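You operate a simulated robot arm through the tools that you are given. There is no shell and no other tool.

The job below is to be done with a simulated robot arm. You get a single attempt, and the scene is never put back.

## Task
Put things in order on the corner bench. At the end: the grey steel block from the corner bench stands where the slim white filter stood; the slim white filter stands on top of the white carton (marked "PLUG"); the yellow tag block stands where the folded blue cloth stood; the folded blue cloth stands where the grey steel block stood; whatever was shut is shut again. Leave all else as you found it, and nothing knocked over.

It is judged by the outcome, as a careful person would: the job done as asked, and still so three seconds after it is handed in. It fails if anything else is knocked over, pushed out of place, dropped, spilled or broken. Flat cloth is picked up by pressing the open fingertips on it (5 to 10 N) and closing them slowly along it; thin cloth reads only 2 to 8 mm in the jaws.

## Robot
A 7-joint arm with a two-finger parallel gripper, fixed in place. Base frame: the origin is at the foot of the arm, x ahead of it, y to its left, z up; the work surface is at about z = 0. Lengths are in mm, angles in rad, forces in N, time in s.
With the tool pointing down near the work surface it reaches from about 220 to 580 mm from the base axis. Its first joint turns from -1.152 to 1.152 rad. Payload 2.5 kg.
The tool frame sits at the grasp point between the pads (the TCP): z along the fingers, y along the line on which they close. The tips reach 23 mm beyond it. Largest opening 94 mm; finger width 38, thickness 10; the body of the gripper, 54 by 96 mm, starts 39 mm behind the TCP.
Orientation is that of the tool frame in the base frame, as [roll, pitch, yaw] about the fixed x, y, z axes, in that order (R = Rz(yaw) Ry(pitch) Rx(roll)). With the fingers straight down and closing along the base's y, the tool's x points along the base's -x, its y along +y and its z along -z.

## Interface
- The arm moves only by the tool nudge_tool. Its argument "motion" is a list of rows, each an object (a shift or turn left out is 0, a gripper value left out holds the last) with "dp": the shift along the tool's x, y, z in mm, a list of three; "angular": the turn, a rotation vector about the tool's x, y, z in degrees, a list of three. In form: [{"dp": [tx, ty, tz], "angular": [rx, ry, rz]}, ...]. A call has 1 to 20 rows; each row shifts and turns the commanded pose from where the row before left it, along the tool's axes as they then stand. "grip" is the finger opening in mm, from 0 to 94, set as the call begins (left out, the last holds). A row lasts 0.2 s, in which the tool goes at most 50 mm and 0.15 rad; a call with a longer step from one row to the next is refused whole, and so is a gripper value outside its range. A pose out of reach is approached as far as the arm can. The call stops where the force on the tool passes 40 N (or 10 N more than at its start, if that is more) or the arm is blocked; 0.2 s more then pass. Each finger travels about 108 mm/s and halts on what it meets, pressing with about 45 N; the grip force reading is that of the motor and also rises with nothing between the fingers. The clock runs only during rows and for 0.2 s after the last one: add rows that do not move to give the fingers time. The reply holds the time, the measured pose of the TCP, the force on the tool along the base axes, the opening and the grip force, in the units named above and with some noise, with the torque about the TCP (base axes, N m) and any sound that the robot's microphone picked up.
- Cameras (640 x 400 px; columns grow to the right, rows downward): "scene" is fixed at [120.5, -404.4, 536]; the picture's right is [0.89, -0.45, 0.00], its down [-0.25, -0.49, -0.84] and it looks along [0.38, 0.75, -0.55] (base axes); focal length 368 px, centre (320, 200). "wrist" rides on the gripper at [86, 16, -74] in the tool frame; the picture's right is [-0.18, 0.98, 0.00], its down [-0.58, -0.11, -0.81] and it looks along [-0.79, -0.15, 0.59] (tool axes); focal length 243 px, centre (320, 200). There is no depth. A picture from a camera that has moved, and an enlarged one, comes with that camera's place and axes in the base frame and with its lens. The place of the scene camera against the robot may be out by one fixed shift of up to 18 mm in any direction.
- camera(camera): a new picture of that camera. No time passes.
- enlarge(camera, box): a new picture of the part [left, top, right, bottom] of that camera's present view, enlarged. No time passes.
- hand_in(): hands the job in; it is judged then, once.

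Places have to be worked out from the pictures, the camera data and where the tool is seen. Open the gripper and draw the arm clear of the work before you hand the job in, unless the task says otherwise.

The tools are called after "Call:" as a command line: name --argument value ..., lists and objects as JSON in quotes. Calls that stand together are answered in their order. nudge_tool: Moves the arm, as the interface text tells. Its arguments: {"type":"object","properties":{"motion":{"type":"array","items":{"type":"object","properties":{"dp":{"type":"array","items":{"type":"number"}},"angular":{"type":"array","items":{"type":"number"}}}}},"grip":{"type":"number"}},"required":["motion"]} The other tools are called the same way: camera (camera) takes a picture; enlarge (camera, box) takes an enlarged picture of a part of a camera's view; hand_in () hands the job in.

At the start:

```text
t: 0.0
tool_pos: [314.6, 156.5, 326.2]
tool_rot: [3.14, 0.0, 3.141]
ft_force: [-0.1, 0.8, 0.4]
ft_torque: [-0.01, -0.02, -0.03]
grip_width: 94.1
finger_force: 0.1
```

scene: 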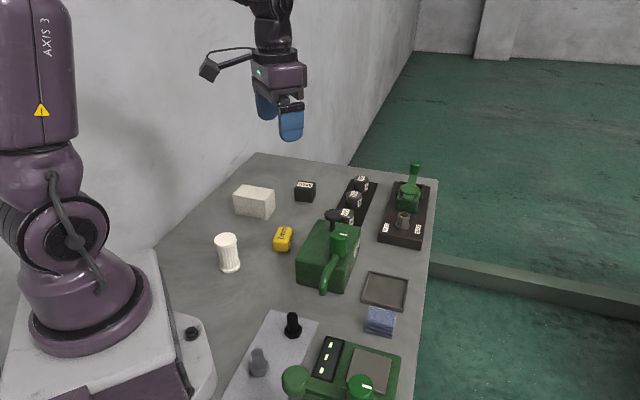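
wrist: 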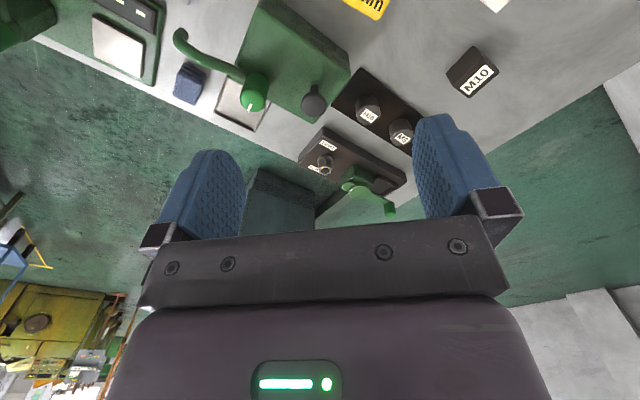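

I'll look more closely at the scene before moving anything; the bench has a carton, filter, yellow tag block, cloth and some machines.

Call:
enlarge --camera "scene" --box '[200, 150, 360, 250]'

Call:
enlarge --camera "scene" --box '[280, 150, 440, 250]'

Call:
enlarge --camera "scene" --box '[220, 275, 420, 400]'

Call:
enlarge --camera "scene" --box '[280, 200, 440, 300]'

Call:
enlarge --camera "wrist" --box '[160, 0, 480, 200]'

```text
4.00 times, centred on (280, 200) of scene
camera zoom: at [120.5, -404.4, 536.0], right [0.89, -0.45, 0.0], down [-0.25, -0.49, -0.84], along [0.38, 0.75, -0.55], focal length 1470 px, centre (480, 200)
```

zoom: 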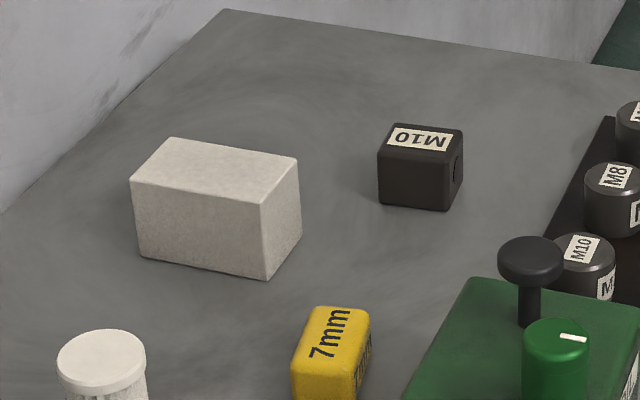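

```text
4.00 times, centred on (360, 200) of scene
camera zoom: at [120.5, -404.4, 536.0], right [0.89, -0.45, 0.0], down [-0.25, -0.49, -0.84], along [0.38, 0.75, -0.55], focal length 1470 px, centre (160, 200)
```

zoom: 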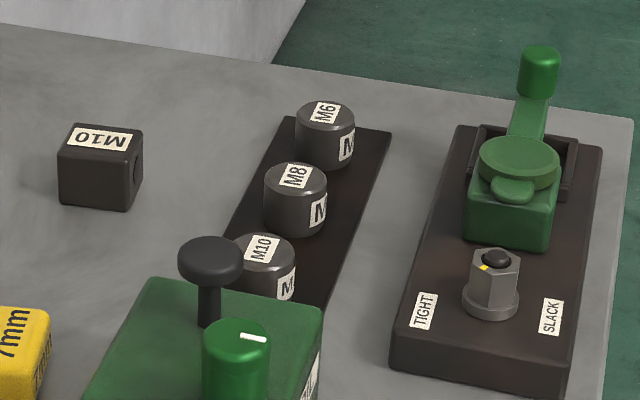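

```text
3.20 times, centred on (320, 338) of scene
camera zoom: at [120.5, -404.4, 536.0], right [0.89, -0.45, 0.0], down [-0.25, -0.49, -0.84], along [0.38, 0.75, -0.55], focal length 1176 px, centre (320, -240)
```

zoom: 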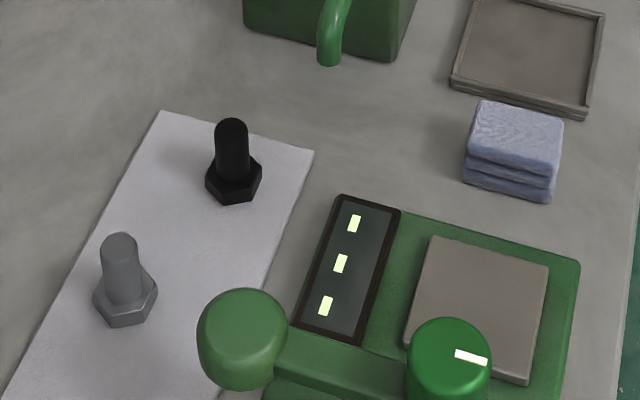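

```text
4.00 times, centred on (360, 250) of scene
camera zoom: at [120.5, -404.4, 536.0], right [0.89, -0.45, 0.0], down [-0.25, -0.49, -0.84], along [0.38, 0.75, -0.55], focal length 1470 px, centre (160, 0)
```

zoom: 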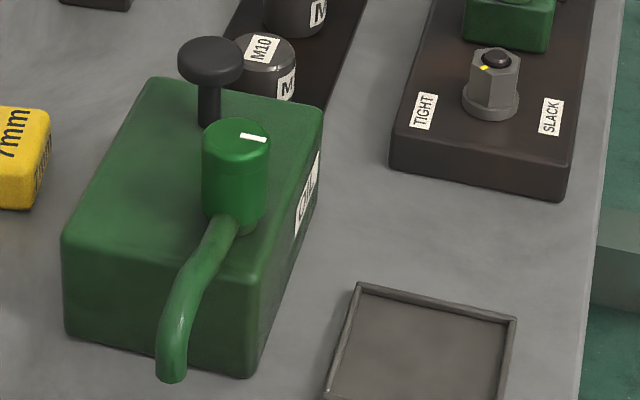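

```text
2.00 times, centred on (320, 100) of wrist
camera zoom: at [226.2, 173.0, 398.9], right [0.18, 0.98, 0.0], down [0.58, -0.11, 0.81], along [0.79, -0.15, -0.59], focal length 485 px, centre (320, 400)
```

zoom: 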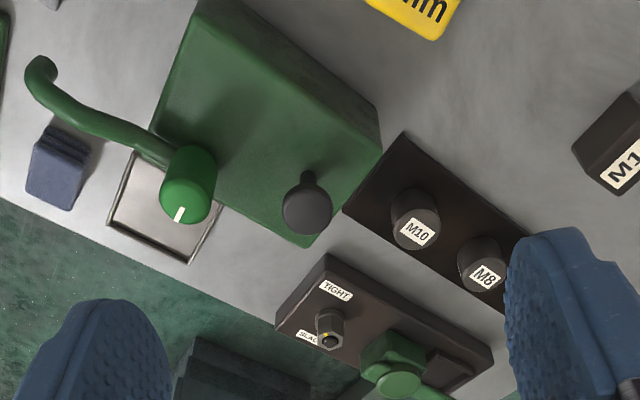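

I want closer looks at the dark M10 block, the other machine and the carton through the wrist camera, to decide which object is the "grey steel block".

Call:
enlarge --camera "wrist" --box '[400, 0, 560, 100]'

Call:
enlarge --camera "wrist" --box '[0, 0, 240, 150]'

Call:
enlarge --camera "scene" --box '[280, 320, 408, 400]'

Call:
enlarge --camera "scene" --box '[360, 150, 456, 260]'

Call:
enlarge --camera "wrist" --box '[200, 60, 360, 160]'

```text
4.00 times, centred on (480, 50) of wrist
camera zoom: at [226.2, 173.0, 398.9], right [0.18, 0.98, 0.0], down [0.58, -0.11, 0.81], along [0.79, -0.15, -0.59], focal length 970 px, centre (-320, 800)
```

zoom: 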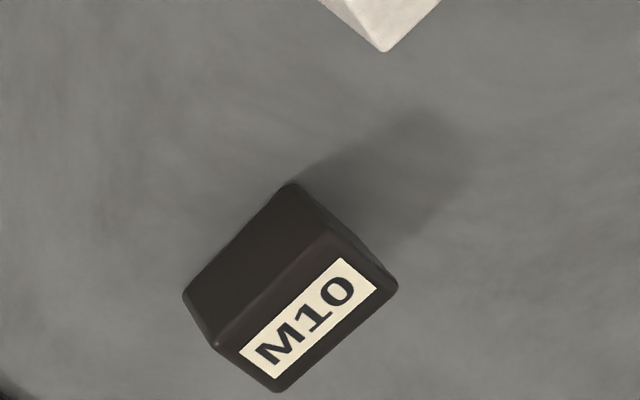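

```text
2.67 times, centred on (120, 75) of wrist
camera zoom: at [226.2, 173.0, 398.9], right [0.18, 0.98, 0.0], down [0.58, -0.11, 0.81], along [0.79, -0.15, -0.59], focal length 647 px, centre (853, 533)
```

zoom: 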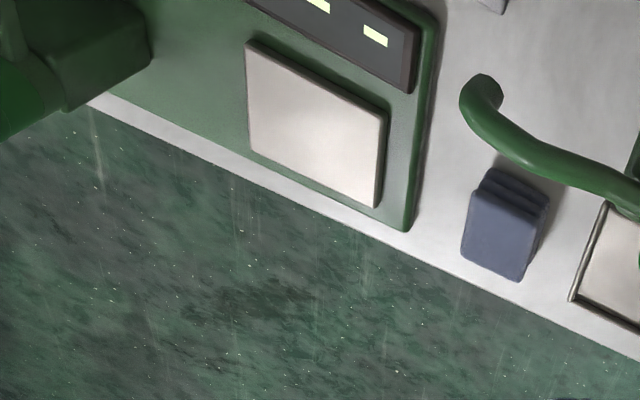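

```text
5.00 times, centred on (344, 360) of scene
camera zoom: at [120.5, -404.4, 536.0], right [0.89, -0.45, 0.0], down [-0.25, -0.49, -0.84], along [0.38, 0.75, -0.55], focal length 1837 px, centre (200, -600)
```

zoom: 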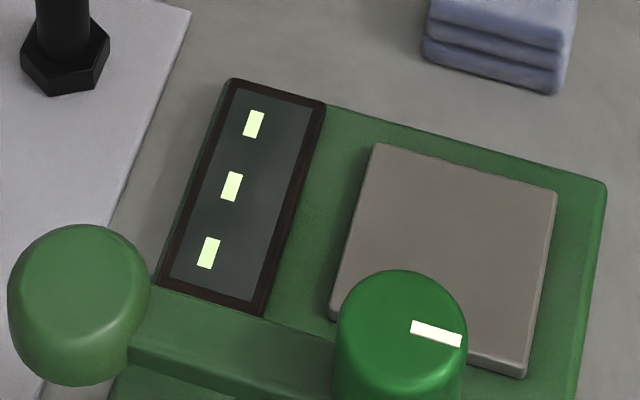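

```text
3.64 times, centred on (408, 205) of scene
camera zoom: at [120.5, -404.4, 536.0], right [0.89, -0.45, 0.0], down [-0.25, -0.49, -0.84], along [0.38, 0.75, -0.55], focal length 1336 px, centre (0, 182)
```

zoom: 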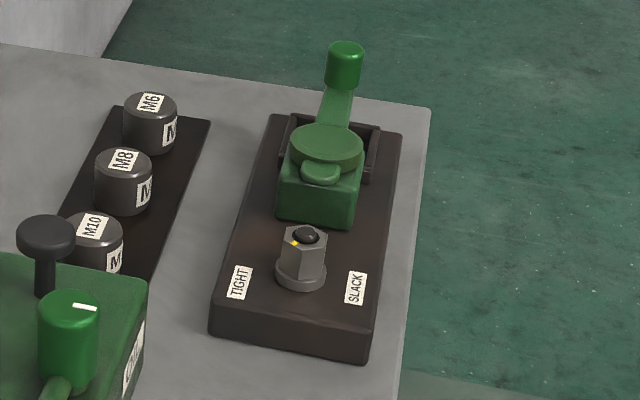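

```text
4.00 times, centred on (280, 110) of wrist
camera zoom: at [226.2, 173.0, 398.9], right [0.18, 0.98, 0.0], down [0.58, -0.11, 0.81], along [0.79, -0.15, -0.59], focal length 970 px, centre (480, 560)
```

zoom: 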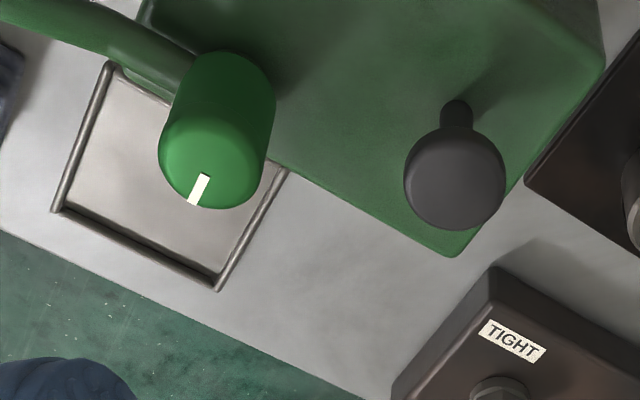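

No plain grey block is obvious yet; the dark M10 block is the likely candidate, but the "PLUG" mark isn't visible. I'll raise the tool a bit and swing the wrist camera left (toward +y) to look at the carton and the bench corner.

Call:
nudge_tool --motion '[{"dp": [0, 0, -30], "angular": [0, 0, -8]}, {"dp": [0, 0, -30], "angular": [0, 0, -8]}, {"angular": [0, 0, -8]}, {"angular": [0, 0, -8]}, {"angular": [0, 0, -8]}, {"angular": [0, 0, -8]}, {"angular": [0, 0, -8]}, {"angular": [0, 0, -8]}, {"angular": [0, 0, -8]}, {"angular": [0, 0, -8]}, {}, {}]' --grip 94

```text
t: 2.6
tool_pos: [313.2, 157.6, 387.0]
tool_rot: [-3.142, 0.001, -1.743]
ft_force: [-0.2, -0.1, -0.1]
ft_torque: [-0.02, -0.01, 0.03]
grip_width: 94.2
finger_force: 0.1
```

The tool is up at z≈387 and turned 80°. I'll take a wrist picture from here.

Call:
camera --camera "wrist"

Call:
camera --camera "scene"

```text
taken
camera wrist: at [281.2, 74.3, 460.5], right [-0.94, 0.35, 0.0], down [0.21, 0.55, 0.81], along [0.28, 0.76, -0.59], focal length 243 px, centre (320, 200)
```

wrist: 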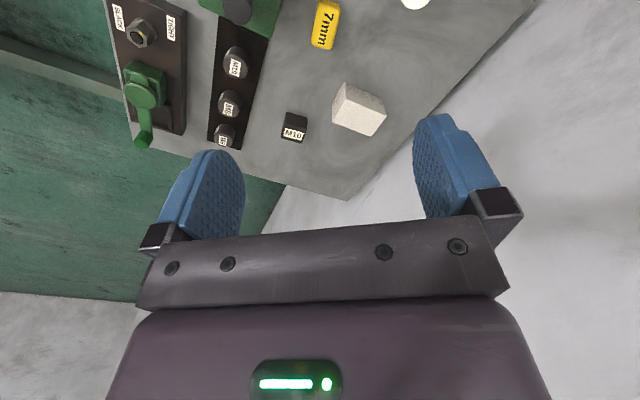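

```text
taken
```

scene: 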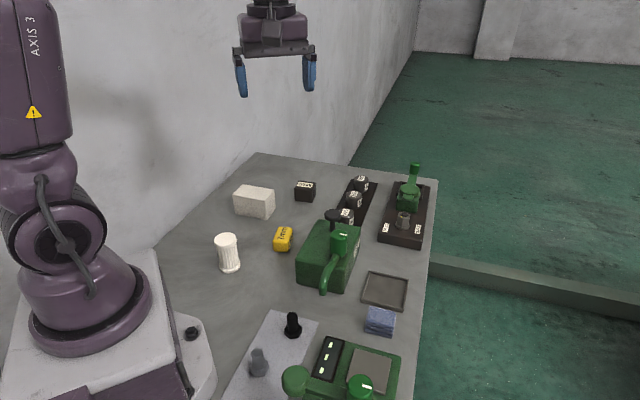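

Bench seen from this side shows only one dark block (M10). Zooming in on that and the carton, and the fixtures.

Call:
enlarge --camera "wrist" --box '[260, 60, 420, 160]'

Call:
enlarge --camera "wrist" --box '[100, 0, 260, 150]'

Call:
enlarge --camera "wrist" --box '[340, 0, 500, 100]'

```text
4.00 times, centred on (340, 110) of wrist
camera zoom: at [281.2, 74.3, 460.5], right [-0.94, 0.35, 0.0], down [0.21, 0.55, 0.81], along [0.28, 0.76, -0.59], focal length 970 px, centre (240, 560)
```

zoom: 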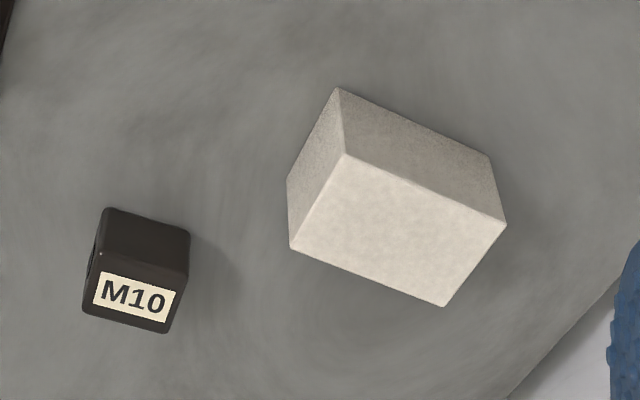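

```text
2.67 times, centred on (180, 75) of wrist
camera zoom: at [281.2, 74.3, 460.5], right [-0.94, 0.35, 0.0], down [0.21, 0.55, 0.81], along [0.28, 0.76, -0.59], focal length 647 px, centre (693, 533)
```

zoom: 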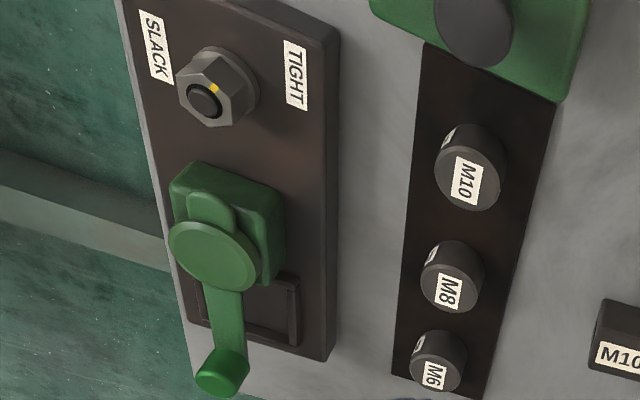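

```text
4.00 times, centred on (420, 50) of wrist
camera zoom: at [281.2, 74.3, 460.5], right [-0.94, 0.35, 0.0], down [0.21, 0.55, 0.81], along [0.28, 0.76, -0.59], focal length 970 px, centre (-80, 800)
```

zoom: 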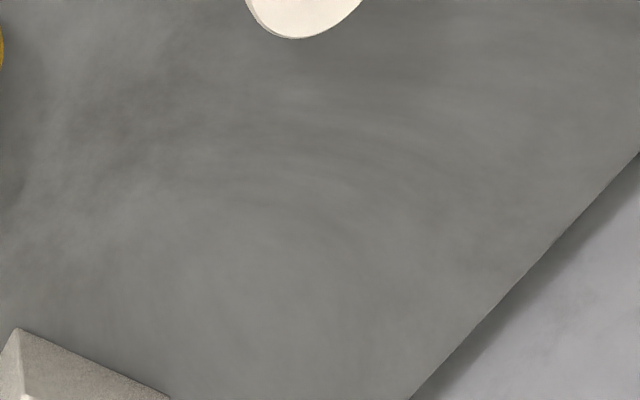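

The M10 block looks like the only steel block, but I want to see the hidden sides of the carton and machines. I'll move out a bit and keep turning so that the camera looks back toward the base.

Call:
nudge_tool --motion '[{"dp": [-16, -20, 0]}, {"dp": [-16, -20, 0]}, {"dp": [-16, -20, 0]}, {"dp": [-16, -20, 0]}, {"angular": [0, 0, -8]}, {"angular": [0, 0, -8]}, {"angular": [0, 0, -8]}, {"angular": [0, 0, -8]}, {"angular": [0, 0, -8]}, {"angular": [0, 0, -8]}, {"angular": [0, 0, -8]}, {"angular": [0, 0, -8]}, {"angular": [0, 0, -8]}, {"angular": [0, 0, -8]}, {}, {}]'

Call:
camera --camera "wrist"

```text
t: 6.0
tool_pos: [403.3, 205.6, 385.2]
tool_rot: [3.14, -0.001, -0.347]
ft_force: [1.1, 0.1, 0.5]
ft_torque: [0.0, -0.05, 0.02]
grip_width: 93.9
finger_force: 0.1
```

```text
taken
camera wrist: at [478.2, 161.7, 458.8], right [-0.51, -0.86, 0.0], down [-0.51, 0.3, 0.81], along [-0.69, 0.41, -0.59], focal length 243 px, centre (320, 200)
```

wrist: 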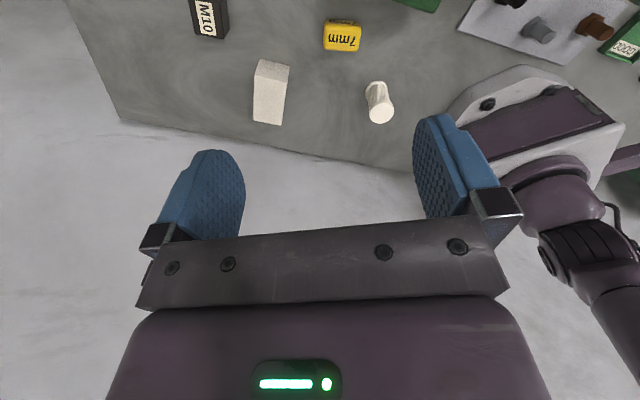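

The turn worked. Zooming into the carton, M10 block and the right side (base/scale) in this view.

Call:
enlarge --camera "wrist" --box '[180, 0, 400, 137]'

Call:
enlarge --camera "wrist" --box '[440, 0, 640, 125]'

```text
2.91 times, centred on (290, 68) of wrist
camera zoom: at [478.2, 161.7, 458.8], right [-0.51, -0.86, 0.0], down [-0.51, 0.3, 0.81], along [-0.69, 0.41, -0.59], focal length 706 px, centre (407, 582)
```

zoom: 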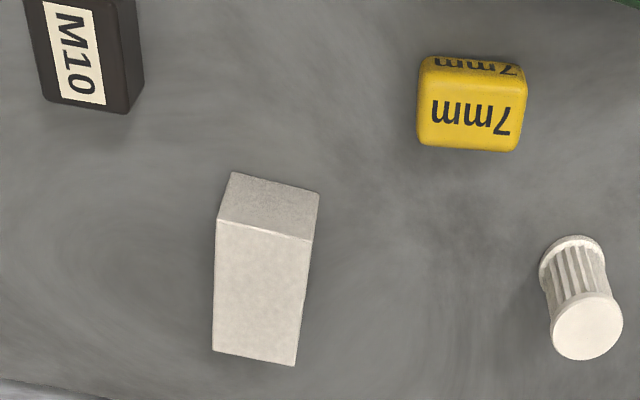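

```text
3.20 times, centred on (540, 62) of wrist
camera zoom: at [478.2, 161.7, 458.8], right [-0.51, -0.86, 0.0], down [-0.51, 0.3, 0.81], along [-0.69, 0.41, -0.59], focal length 776 px, centre (-384, 640)
```

zoom: 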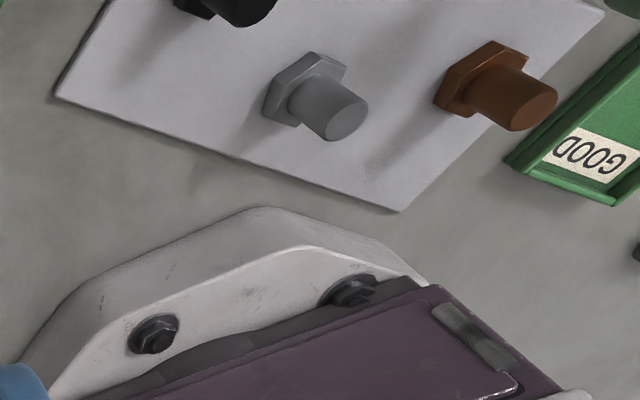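

There's more bench to the right (−y), including a green "GOOD" tray, out of the scene camera's view. I'll move the tool over there at height and survey.

Call:
nudge_tool --motion '[{"dp": [9, 43, 0]}, {"dp": [9, 43, 0]}, {"dp": [9, 43, 0]}, {"dp": [9, 43, 0]}, {"dp": [9, 43, 0]}, {"dp": [9, 43, 0]}, {"dp": [9, 43, 0]}, {"dp": [9, 43, 0]}, {}, {}]'

Call:
camera --camera "wrist"

Call:
camera --camera "scene"

```text
t: 8.2
tool_pos: [353.1, -140.8, 390.2]
tool_rot: [3.141, 0.002, -0.35]
ft_force: [-0.3, 0.2, 0.7]
ft_torque: [0.01, 0.01, 0.0]
grip_width: 94.1
finger_force: 0.1
```

```text
taken
camera wrist: at [428.1, -186.0, 463.1], right [-0.51, -0.86, 0.0], down [-0.51, 0.3, 0.81], along [-0.69, 0.41, -0.59], focal length 243 px, centre (320, 200)
```

wrist: 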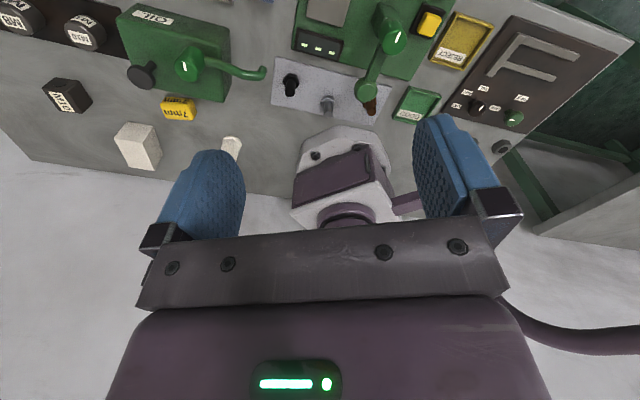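

```text
taken
```

scene: 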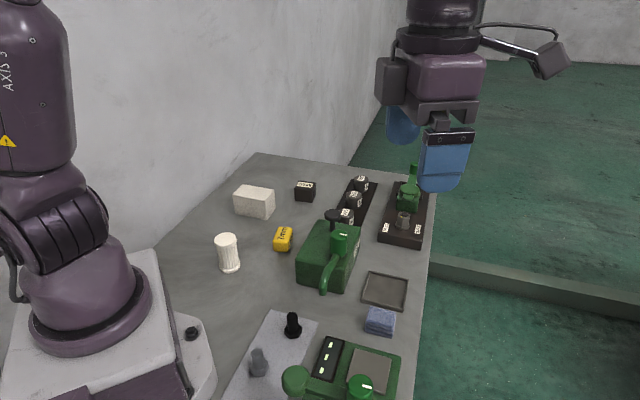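

Now a good overview. Zooming into each part for labels and for any grey block I've missed.

Call:
enlarge --camera "wrist" --box '[380, 0, 640, 160]'

Call:
enlarge --camera "wrist" --box '[0, 0, 200, 175]'

Call:
enlarge --camera "wrist" --box '[200, 0, 440, 150]'

```text
2.46 times, centred on (510, 80) of wrist
camera zoom: at [428.1, -186.0, 463.1], right [-0.51, -0.86, 0.0], down [-0.51, 0.3, 0.81], along [-0.69, 0.41, -0.59], focal length 597 px, centre (-148, 495)
```

zoom: 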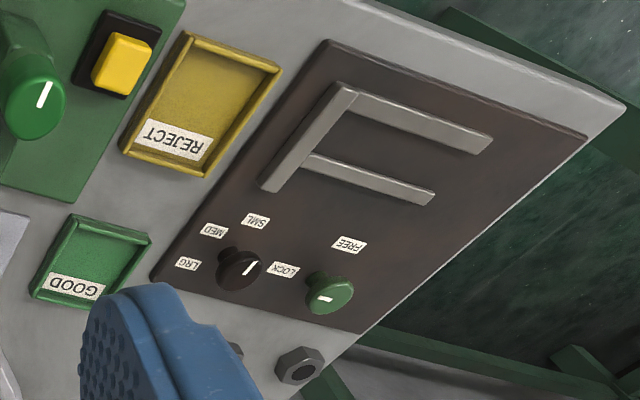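

```text
2.29 times, centred on (100, 88) of wrist
camera zoom: at [428.1, -186.0, 463.1], right [-0.51, -0.86, 0.0], down [-0.51, 0.3, 0.81], along [-0.69, 0.41, -0.59], focal length 555 px, centre (823, 457)
```

zoom: 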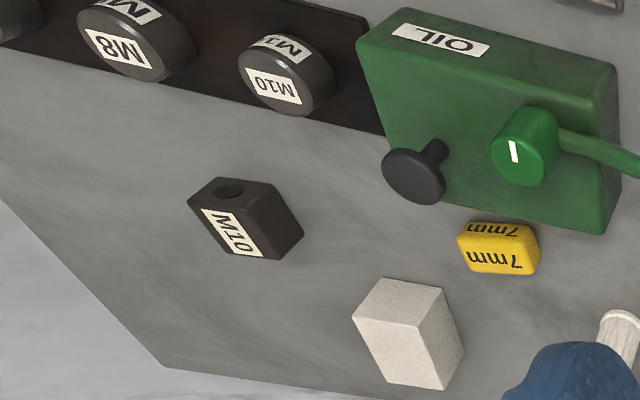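

```text
2.67 times, centred on (320, 75) of wrist
camera zoom: at [428.1, -186.0, 463.1], right [-0.51, -0.86, 0.0], down [-0.51, 0.3, 0.81], along [-0.69, 0.41, -0.59], focal length 647 px, centre (320, 533)
```

zoom: 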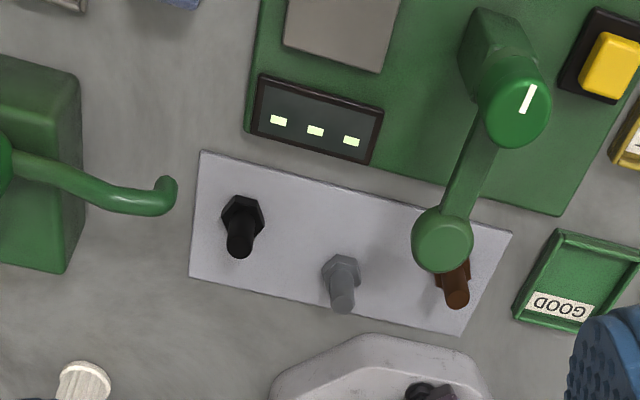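

No other carton on this side; the white box is the only carton, and its two wall-facing sides are still unseen. I'll move the tool over beyond the carton, camera on the far side looking back, to check for the "PLUG" mark.

Call:
nudge_tool --motion '[{"dp": [-14.6, -42.5, 0]}, {"dp": [-14.6, -42.5, 0]}, {"dp": [-14.6, -42.5, 0]}, {"dp": [-14.6, -42.5, 0]}, {"dp": [-14.6, -42.5, 0]}, {"dp": [-14.6, -42.5, 0]}, {"dp": [-14.6, -42.5, 0]}, {"dp": [-14.6, -42.5, 0]}, {"dp": [-14.6, -42.5, 0]}, {"dp": [-14.6, -42.5, 0]}, {"dp": [-14.6, -42.5, 10]}, {"dp": [0, 0, 40]}, {"dp": [0, 0, 40]}, {}, {}]'

Call:
camera --camera "wrist"

Call:
camera --camera "scene"

```text
t: 11.4
tool_pos: [364.5, 352.3, 294.3]
tool_rot: [-3.141, 0.0, -0.35]
ft_force: [0.8, -0.1, -1.0]
ft_torque: [0.02, -0.01, -0.05]
grip_width: 94.1
finger_force: 0.0
```

```text
taken
camera wrist: at [439.9, 307.8, 368.3], right [-0.51, -0.86, 0.0], down [-0.51, 0.3, 0.81], along [-0.69, 0.41, -0.59], focal length 243 px, centre (320, 200)
```

wrist: 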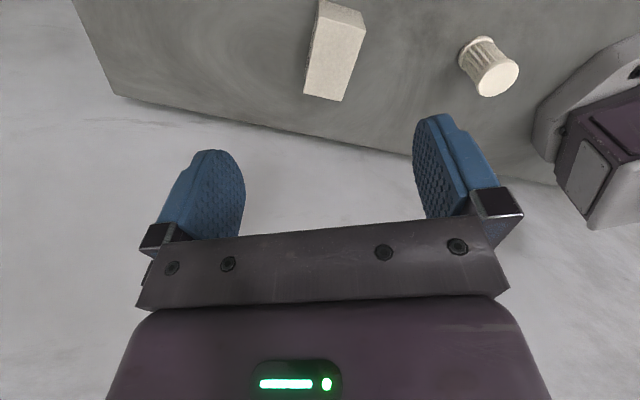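

```text
taken
```

scene: 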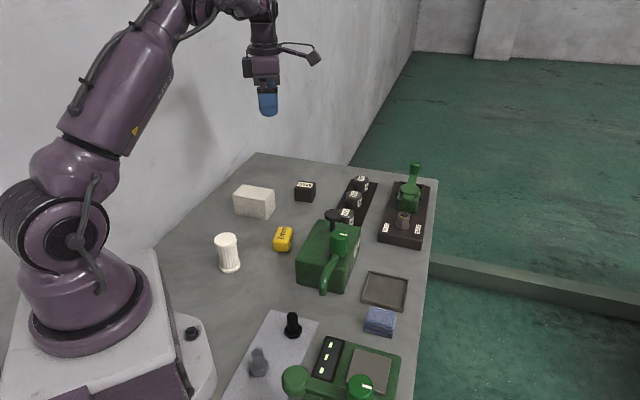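

Now rotating the wrist so the camera sits on the far side of the carton looking back at the base.

Call:
nudge_tool --motion '[{"angular": [0, 0, -8]}, {"angular": [0, 0, -8]}, {"angular": [0, 0, -8]}, {"angular": [0, 0, -8]}, {"angular": [0, 0, -8]}, {"angular": [0, 0, -8]}, {"angular": [0, 0, -8]}, {"angular": [0, 0, -8]}, {"dp": [25, 0, 0]}, {"dp": [25, 0, 0]}, {}, {}]'

Call:
camera --camera "wrist"

```text
t: 14.0
tool_pos: [398.7, 388.1, 295.5]
tool_rot: [-3.142, 0.0, 0.771]
ft_force: [-0.6, 0.5, 0.2]
ft_torque: [-0.01, -0.05, 0.01]
grip_width: 93.8
finger_force: 0.1
```

```text
taken
camera wrist: at [472.4, 436.7, 368.3], right [0.55, -0.83, 0.0], down [-0.49, -0.33, 0.81], along [-0.67, -0.44, -0.59], focal length 243 px, centre (320, 200)
```

wrist: 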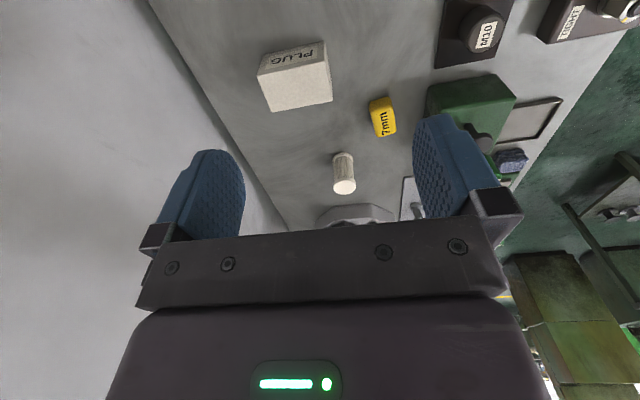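

"PLUG" is on the carton's far side — confirmed. Checking the rest of this view for any other grey block before settling on the dark M10 block.

Call:
enlarge --camera "wrist" --box '[380, 0, 640, 240]'

Call:
enlarge --camera "wrist" --box '[480, 180, 640, 380]'

Call:
enlarge --camera "wrist" --box '[240, 20, 420, 220]'

```text
1.67 times, centred on (510, 120) of wrist
camera zoom: at [472.4, 436.7, 368.3], right [0.55, -0.83, 0.0], down [-0.49, -0.33, 0.81], along [-0.67, -0.44, -0.59], focal length 404 px, centre (3, 333)
```

zoom: 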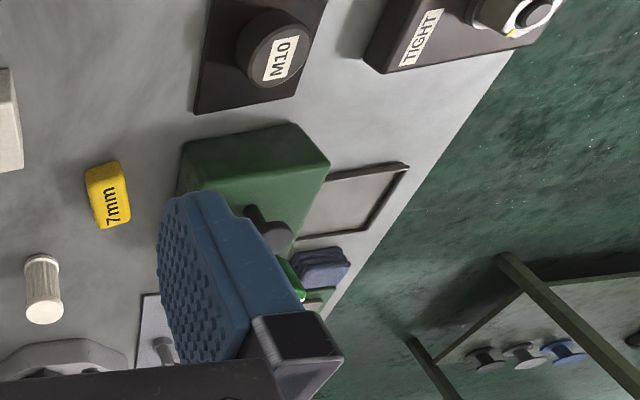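

```text
2.00 times, centred on (560, 280) of wrist
camera zoom: at [472.4, 436.7, 368.3], right [0.55, -0.83, 0.0], down [-0.49, -0.33, 0.81], along [-0.67, -0.44, -0.59], focal length 485 px, centre (-160, 40)
```

zoom: 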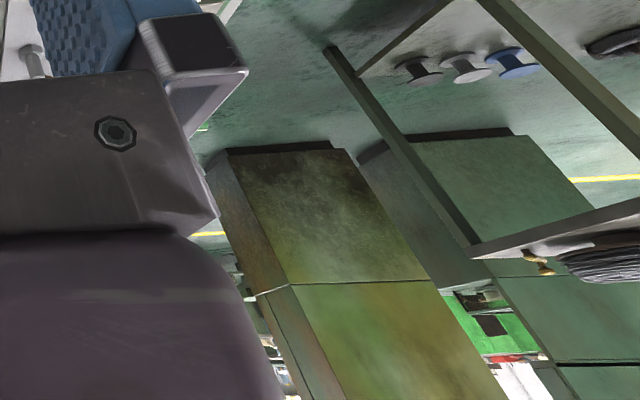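

```text
2.00 times, centred on (330, 120) of wrist
camera zoom: at [472.4, 436.7, 368.3], right [0.55, -0.83, 0.0], down [-0.49, -0.33, 0.81], along [-0.67, -0.44, -0.59], focal length 485 px, centre (300, 360)
```

zoom: 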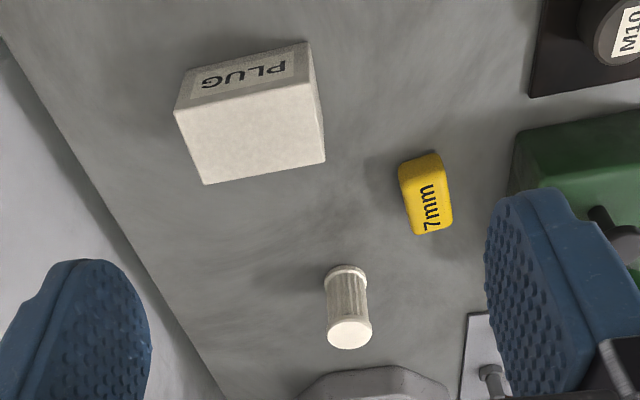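

The white carton is confirmed as "PLUG", and the M10 block is the only steel block on this bench, so it is the grey steel block. Comparing pictures gives a scene-camera offset of about (−10, +15) mm; estimated places: filter ≈(200,198), carton ≈(311,367), M10 block ≈(452,372), yellow ≈(319,205), cloth ≈(390,−69). I start with the filter: turn the wrist back to neutral (camera on the base side).

Call:
nudge_tool --motion '[{"angular": [0, 0, 8.4]}, {"angular": [0, 0, 8.4]}, {"angular": [0, 0, 8.4]}, {"angular": [0, 0, 8.4]}, {"angular": [0, 0, 8.4]}, {"angular": [0, 0, 8.4]}, {"angular": [0, 0, 8.4]}, {"angular": [0, 0, 8.4]}, {"angular": [0, 0, 8.4]}, {"angular": [0, 0, 8.4]}, {"angular": [0, 0, 8.4]}, {"angular": [0, 0, 8.4]}, {"angular": [0, 0, 8.4]}, {"angular": [0, 0, 8.4]}, {"angular": [0, 0, 8.4]}, {"angular": [0, 0, 8.4]}, {"angular": [0, 0, 8.4]}, {"angular": [0, 0, 8.4]}, {"angular": [0, 0, 8.4]}, {"angular": [0, 0, 8.4]}]'

Call:
camera --camera "wrist"

```text
t: 18.2
tool_pos: [397.3, 387.3, 296.1]
tool_rot: [3.141, -0.001, -2.169]
ft_force: [0.1, 0.1, 0.7]
ft_torque: [-0.01, -0.03, 0.01]
grip_width: 94.1
finger_force: 0.0
```

```text
taken
camera wrist: at [334.4, 324.8, 369.0], right [-0.71, 0.7, 0.0], down [0.42, 0.42, 0.81], along [0.57, 0.57, -0.59], focal length 243 px, centre (320, 200)
```

wrist: 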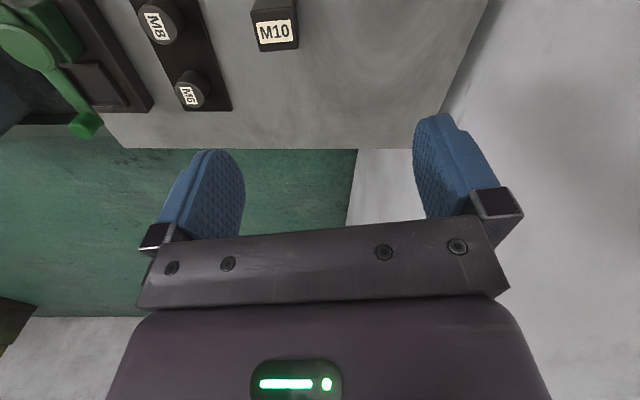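

The M10 block is in view; zoom to fix its position and orientation.

Call:
enlarge --camera "wrist" --box '[220, 0, 348, 80]'

```text
5.00 times, centred on (284, 40) of wrist
camera zoom: at [334.4, 324.8, 369.0], right [-0.71, 0.7, 0.0], down [0.42, 0.42, 0.81], along [0.57, 0.57, -0.59], focal length 1213 px, centre (500, 1000)
```

zoom: 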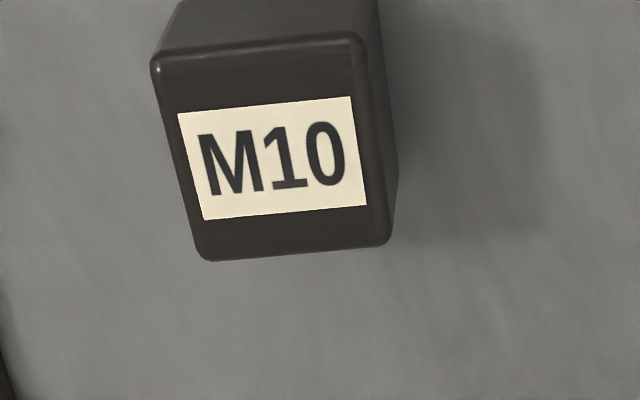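

M10 block centre ≈(450,368), about 47×42 mm, edges at 50°/−40°. Now moving above the filter at (200,198), z≈230.

Call:
nudge_tool --motion '[{"dp": [33.4, 7.1, 8.2]}, {"dp": [33.4, 7.1, 8.2]}, {"dp": [33.4, 7.1, 8.2]}, {"dp": [33.4, 7.1, 8.2]}, {"dp": [33.4, 7.1, 8.2]}, {"dp": [33.4, 7.1, 8.2]}, {"dp": [33.4, 7.1, 8.2]}, {"dp": [33.4, 7.1, 8.2]}, {}, {}]'

Call:
camera --camera "wrist"

```text
t: 20.4
tool_pos: [200.6, 198.0, 229.3]
tool_rot: [3.141, 0.0, -2.165]
ft_force: [0.3, -0.8, -0.1]
ft_torque: [0.0, 0.02, 0.0]
grip_width: 93.8
finger_force: 0.1
```

```text
taken
camera wrist: at [138.0, 135.2, 303.8], right [-0.71, 0.7, 0.0], down [0.42, 0.42, 0.81], along [0.57, 0.57, -0.59], focal length 243 px, centre (320, 200)
```

wrist: 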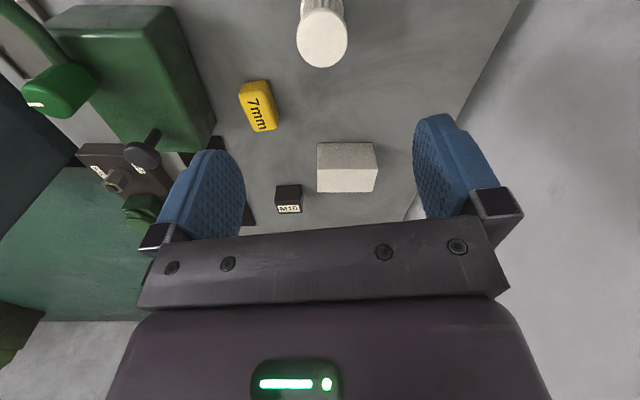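

The filter top is almost centred under the tool (2 mm off), top at about z≈67. Descending around it to grip at mid height.

Call:
nudge_tool --motion '[{"dp": [0, 2, 37]}, {"dp": [0, 0, 37]}, {"dp": [0, 0, 37]}, {"dp": [0, 0, 37]}, {"dp": [0, 0, 20]}, {"dp": [0, 0, 17]}, {}]' --grip 94

Call:
camera --camera "wrist"

Call:
enlarge --camera "scene" --box '[150, 150, 310, 290]'

```text
t: 22.0
tool_pos: [199.3, 198.4, 43.6]
tool_rot: [-3.14, 0.001, -2.165]
ft_force: [-0.1, 0.6, 0.3]
ft_torque: [0.03, 0.01, -0.01]
grip_width: 93.9
finger_force: 0.0
```

```text
taken
camera wrist: at [136.1, 135.6, 117.6], right [-0.71, 0.7, 0.0], down [0.41, 0.42, 0.81], along [0.57, 0.57, -0.59], focal length 243 px, centre (320, 200)
```

wrist: 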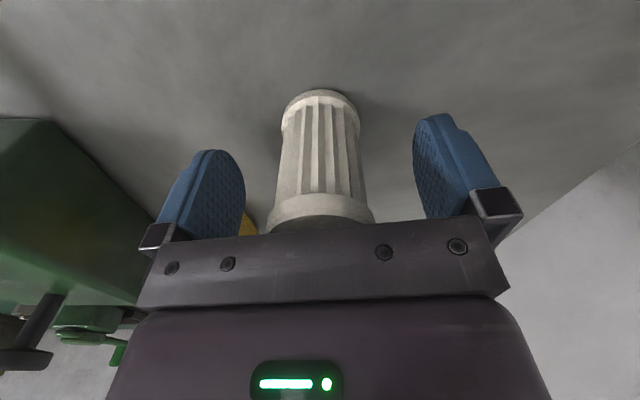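

```text
2.86 times, centred on (230, 220) of scene
camera zoom: at [120.5, -404.4, 536.0], right [0.89, -0.45, 0.0], down [-0.25, -0.49, -0.84], along [0.38, 0.75, -0.55], focal length 1050 px, centre (577, 143)
```

zoom: 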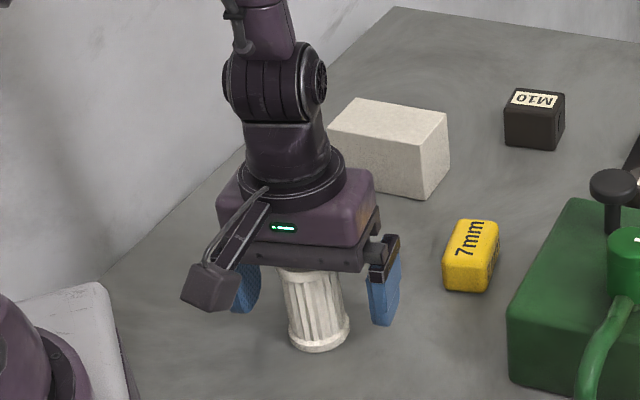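

The filter is centred between the pads, with its base at ≈(199,198). Closing on it.

Call:
nudge_tool --motion '[{}, {}, {}, {}]' --grip 34

```text
t: 23.0
tool_pos: [198.3, 198.2, 44.3]
tool_rot: [3.14, 0.0, -2.164]
ft_force: [1.5, 0.5, 0.2]
ft_torque: [-0.02, 0.01, 0.01]
grip_width: 43.4
finger_force: 45.5
```

Gripped at 43 mm. Lifting straight up and carrying it to above the carton centre (311,367).

Call:
nudge_tool --motion '[{"dp": [0, 0, -10]}, {"dp": [0, 0, -30]}, {"dp": [0, 0, -30]}, {"dp": [0, 0, -30]}, {"dp": [0, 0, -30]}, {"dp": [-20, 0, 0]}, {"dp": [-30, 0.2, 0]}, {"dp": [-34, 0.2, 0]}, {"dp": [-34, 0.2, 0]}, {"dp": [-34, 0.2, 0]}, {"dp": [-30, 0.2, 0]}, {"dp": [-21, 0.2, 0]}, {}, {}]' --grip 34

Call:
camera --camera "wrist"

Call:
enlarge --camera "scene" --box '[150, 110, 310, 250]'

```text
t: 26.0
tool_pos: [312.2, 367.1, 177.4]
tool_rot: [-3.14, 0.002, -2.164]
ft_force: [0.4, 0.3, -0.9]
ft_torque: [-0.01, 0.01, 0.02]
grip_width: 42.9
finger_force: 45.3
```

```text
taken
camera wrist: at [249.9, 304.5, 249.6], right [-0.71, 0.7, 0.0], down [0.42, 0.42, 0.81], along [0.57, 0.57, -0.59], focal length 243 px, centre (320, 200)
```

wrist: 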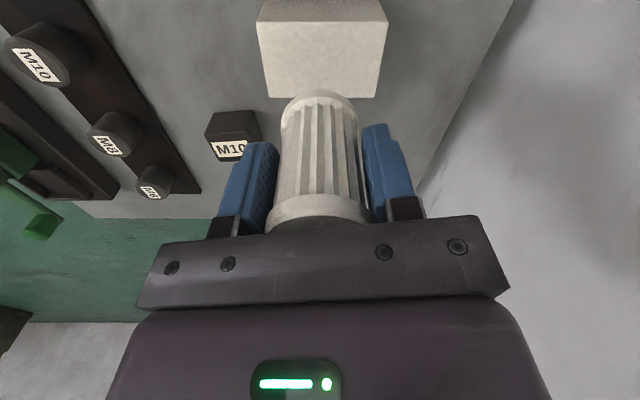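

```text
2.86 times, centred on (230, 180) of scene
camera zoom: at [120.5, -404.3, 536.0], right [0.89, -0.45, 0.0], down [-0.25, -0.49, -0.84], along [0.38, 0.75, -0.55], focal length 1050 px, centre (577, 257)
```

zoom: 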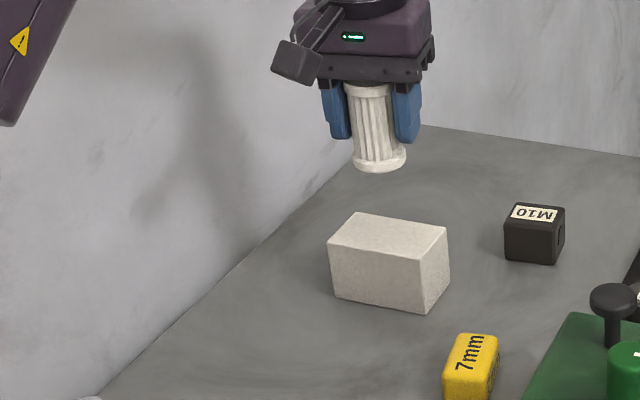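

Carton top is centred within ~2 mm of the tool axis; small correction, then descend until the filter base is just above the carton top (z≈55.5).

Call:
nudge_tool --motion '[{"dp": [-2, 1.5, 25]}, {"dp": [0, 0, 25]}, {"dp": [0, 0, 15]}, {"dp": [0, 0, 8]}, {}, {}]'

Call:
enlarge --camera "scene" --box '[190, 130, 318, 230]'

```text
t: 27.4
tool_pos: [312.1, 370.2, 103.6]
tool_rot: [3.141, 0.006, -2.164]
ft_force: [-6.4, -6.2, 36.8]
ft_torque: [-0.47, 0.39, -0.01]
grip_width: 43.0
finger_force: 45.4
```

```text
4.00 times, centred on (254, 180) of scene
camera zoom: at [120.4, -404.5, 535.9], right [0.89, -0.45, 0.0], down [-0.25, -0.49, -0.84], along [0.38, 0.75, -0.55], focal length 1470 px, centre (584, 280)
```

zoom: 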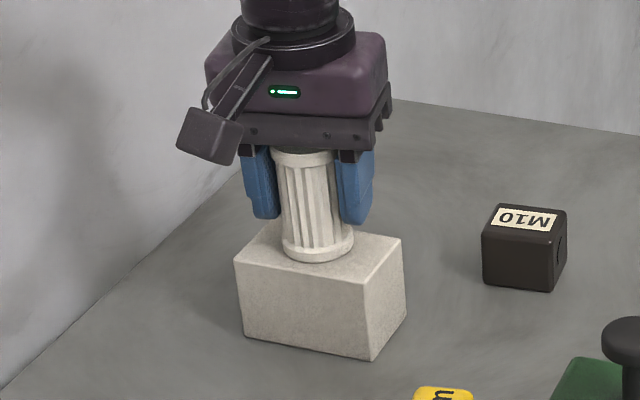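

Contact came a little early (37 N, carton slightly taller than thought). Easing up by about a millimetre to unload before releasing.

Call:
nudge_tool --motion '[{"dp": [0, 0, -1]}, {}]'

```text
t: 28.0
tool_pos: [313.8, 370.5, 104.8]
tool_rot: [3.141, 0.006, -2.165]
ft_force: [0.4, 3.6, 24.4]
ft_torque: [0.02, 0.03, -0.02]
grip_width: 43.1
finger_force: 45.0
```

Force dropped to 24 N; easing up another 1.5 mm.

Call:
nudge_tool --motion '[{"dp": [0, 0, -1.5]}, {}]'

```text
t: 28.6
tool_pos: [312.6, 369.8, 103.9]
tool_rot: [-3.14, 0.002, -2.165]
ft_force: [1.9, 3.5, 11.4]
ft_torque: [0.19, -0.15, 0.01]
grip_width: 43.1
finger_force: 45.2
```

11 N left; one more 0.8 mm and then check.

Call:
nudge_tool --motion '[{"dp": [0, 0, -0.8]}, {}]'

Call:
camera --camera "wrist"

Call:
enlarge --camera "scene" --box '[190, 130, 318, 230]'

```text
t: 29.2
tool_pos: [311.2, 368.8, 103.5]
tool_rot: [-3.141, -0.003, -2.166]
ft_force: [-1.1, 1.5, 3.7]
ft_torque: [0.07, -0.01, 0.0]
grip_width: 43.0
finger_force: 44.8
```

```text
taken
camera wrist: at [250.1, 306.4, 177.9], right [-0.71, 0.7, 0.0], down [0.42, 0.42, 0.8], along [0.56, 0.57, -0.59], focal length 243 px, centre (320, 200)
```

wrist: 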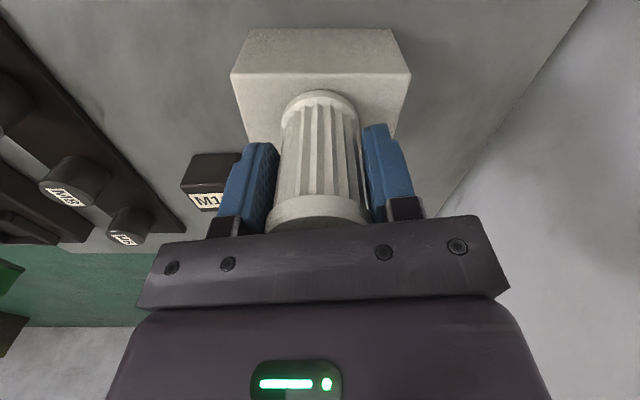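

```text
4.00 times, centred on (254, 180) of scene
camera zoom: at [120.5, -404.4, 535.9], right [0.89, -0.45, 0.0], down [-0.25, -0.49, -0.84], along [0.38, 0.75, -0.55], focal length 1470 px, centre (584, 280)
```

zoom: 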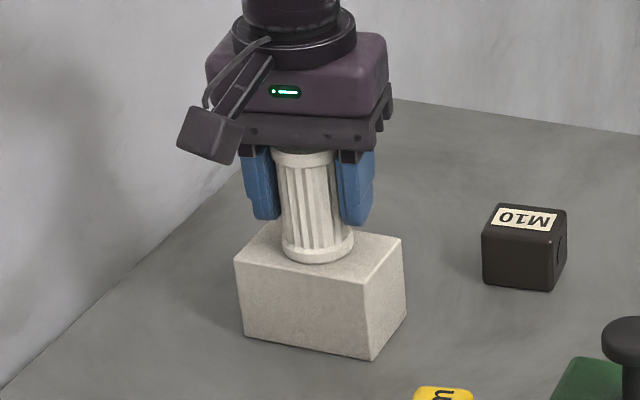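

The filter stands centred on the carton with ~4 N load. Opening the fingers and rising straight up.

Call:
nudge_tool --motion '[{}, {}, {}, {}]' --grip 80

Call:
nudge_tool --motion '[{"dp": [0, 0, -15]}, {"dp": [0, 0, -30]}, {"dp": [0, 0, -40]}, {"dp": [0, 0, -40]}, {"dp": [0, 0, -40]}, {"dp": [0, 0, -20]}, {}, {}]'

Call:
camera --camera "wrist"

Call:
camera --camera "scene"

```text
t: 30.2
tool_pos: [313.8, 370.0, 106.1]
tool_rot: [-3.14, -0.001, -2.165]
ft_force: [-0.9, 0.1, 0.3]
ft_torque: [0.01, 0.01, 0.01]
grip_width: 80.4
finger_force: 0.0
```

```text
t: 32.0
tool_pos: [312.0, 369.2, 292.2]
tool_rot: [3.141, 0.0, -2.164]
ft_force: [-0.1, -0.6, -0.4]
ft_torque: [0.01, -0.03, 0.0]
grip_width: 80.1
finger_force: 0.0
```

```text
taken
camera wrist: at [248.4, 306.8, 366.2], right [-0.71, 0.7, 0.0], down [0.42, 0.42, 0.81], along [0.57, 0.57, -0.59], focal length 243 px, centre (320, 200)
```

wrist: 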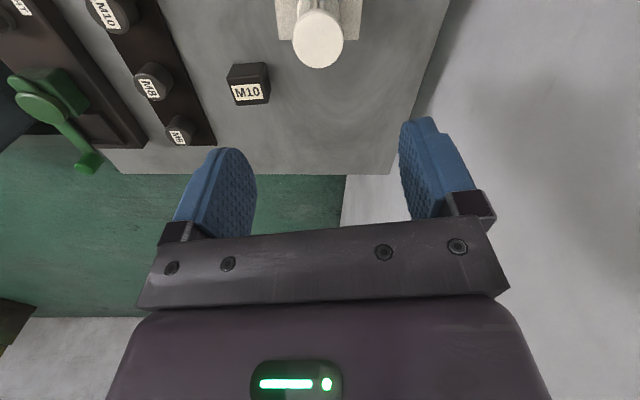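

```text
taken
```

scene: 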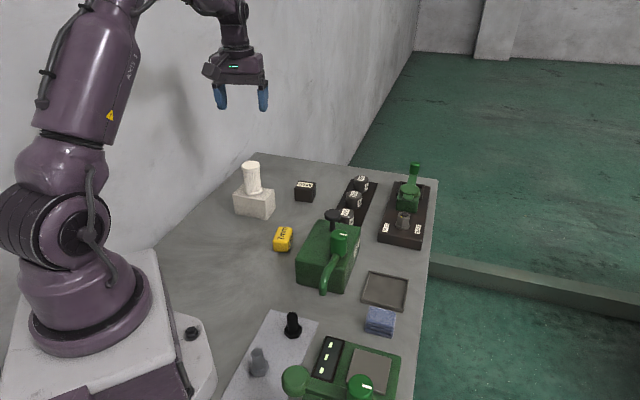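

The filter is standing on the carton. Next the steel block: rotate 6° to align with its faces and go above (450,368).

Call:
nudge_tool --motion '[{"angular": [0, 0, 6]}, {"dp": [-22, -26.6, 0]}, {"dp": [-22, -26.6, 0]}, {"dp": [-22, -26.6, 0]}, {"dp": [-22, -26.6, 0]}, {"dp": [0, 0, 40]}, {"dp": [0, 0, 40]}, {}, {}]' --grip 90

Call:
camera --camera "wrist"

```text
t: 34.0
tool_pos: [448.5, 370.3, 209.9]
tool_rot: [3.14, 0.001, -2.269]
ft_force: [0.2, 0.1, 0.0]
ft_torque: [-0.05, 0.02, -0.01]
grip_width: 90.1
finger_force: 0.1
```

```text
taken
camera wrist: at [380.3, 314.3, 283.0], right [-0.63, 0.77, 0.0], down [0.46, 0.38, 0.81], along [0.62, 0.51, -0.59], focal length 243 px, centre (320, 200)
```

wrist: 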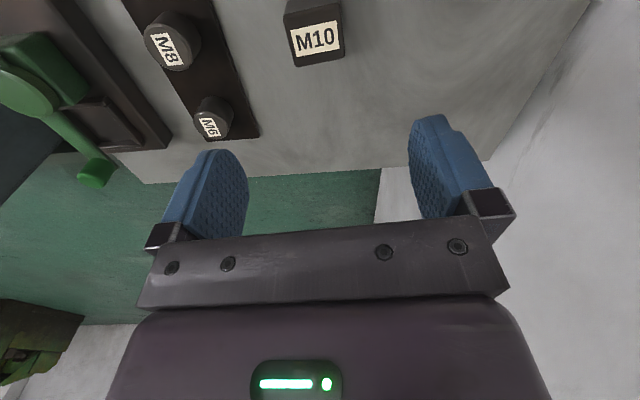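

Reach is fine here. Zoom on the block to centre precisely.

Call:
enlarge --camera "wrist" --box '[250, 0, 378, 80]'

```text
5.00 times, centred on (314, 40) of wrist
camera zoom: at [380.3, 314.3, 283.0], right [-0.63, 0.77, 0.0], down [0.46, 0.38, 0.81], along [0.62, 0.51, -0.59], focal length 1213 px, centre (350, 1000)
```

zoom: 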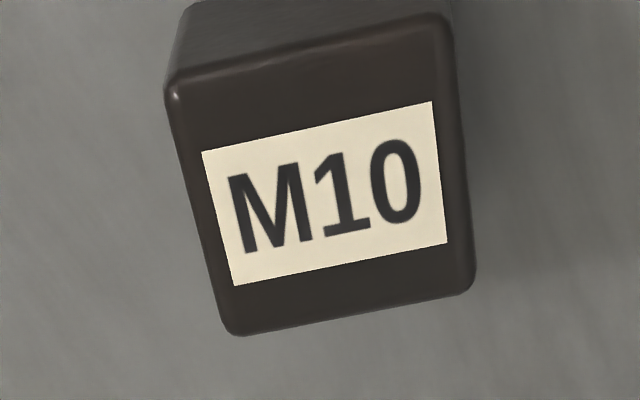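

The block is well aligned with the tool, 4 mm off along tool y; centre ≈(451.6,367.7). Correcting and descending in steps, watching that the reach holds.

Call:
nudge_tool --motion '[{"dp": [0, -4, 20]}, {"dp": [0, 0, 40]}, {"dp": [0, 0, 40]}, {"dp": [0, 0, 40]}, {}, {}]'

Call:
camera --camera "wrist"

```text
t: 35.4
tool_pos: [453.2, 365.7, 67.8]
tool_rot: [-3.141, 0.0, -2.268]
ft_force: [-0.6, 0.3, 0.6]
ft_torque: [0.02, 0.01, -0.03]
grip_width: 90.0
finger_force: 0.1
```

```text
taken
camera wrist: at [385.0, 310.7, 142.4], right [-0.64, 0.77, 0.0], down [0.46, 0.38, 0.81], along [0.62, 0.51, -0.59], focal length 243 px, centre (320, 200)
```

wrist: 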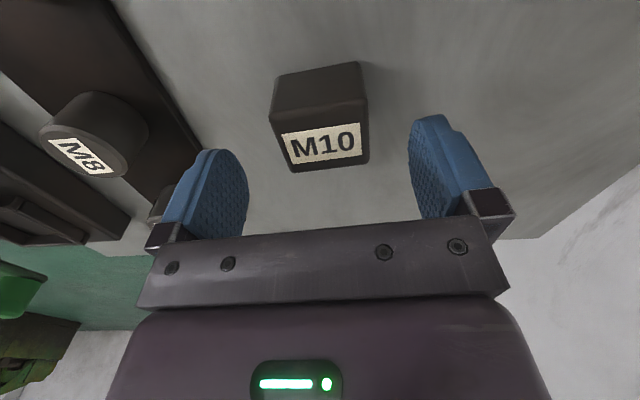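

Centred on the block with clear space both sides. Lowering to grip height.

Call:
nudge_tool --motion '[{"dp": [0, 0, 20]}, {"dp": [0, 0, 15]}, {"dp": [0, 0, 7]}, {}, {}]'

Call:
camera --camera "wrist"

```text
t: 36.6
tool_pos: [454.9, 365.8, 26.6]
tool_rot: [3.141, -0.002, -2.27]
ft_force: [-0.6, -0.6, -0.1]
ft_torque: [0.01, 0.02, -0.01]
grip_width: 90.1
finger_force: 0.1
```

```text
taken
camera wrist: at [385.2, 310.0, 100.7], right [-0.64, 0.77, 0.0], down [0.46, 0.38, 0.81], along [0.62, 0.51, -0.59], focal length 243 px, centre (320, 200)
```

wrist: 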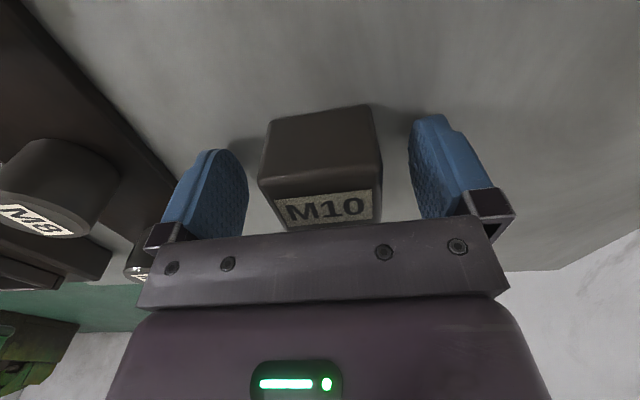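

Block sits between the pads. Closing.

Call:
nudge_tool --motion '[{}, {}, {}, {}]' --grip 38

```text
t: 37.6
tool_pos: [453.4, 366.0, 26.5]
tool_rot: [3.141, 0.0, -2.268]
ft_force: [-0.8, 1.4, -0.1]
ft_torque: [0.1, 0.18, -0.03]
grip_width: 50.0
finger_force: 44.9
```

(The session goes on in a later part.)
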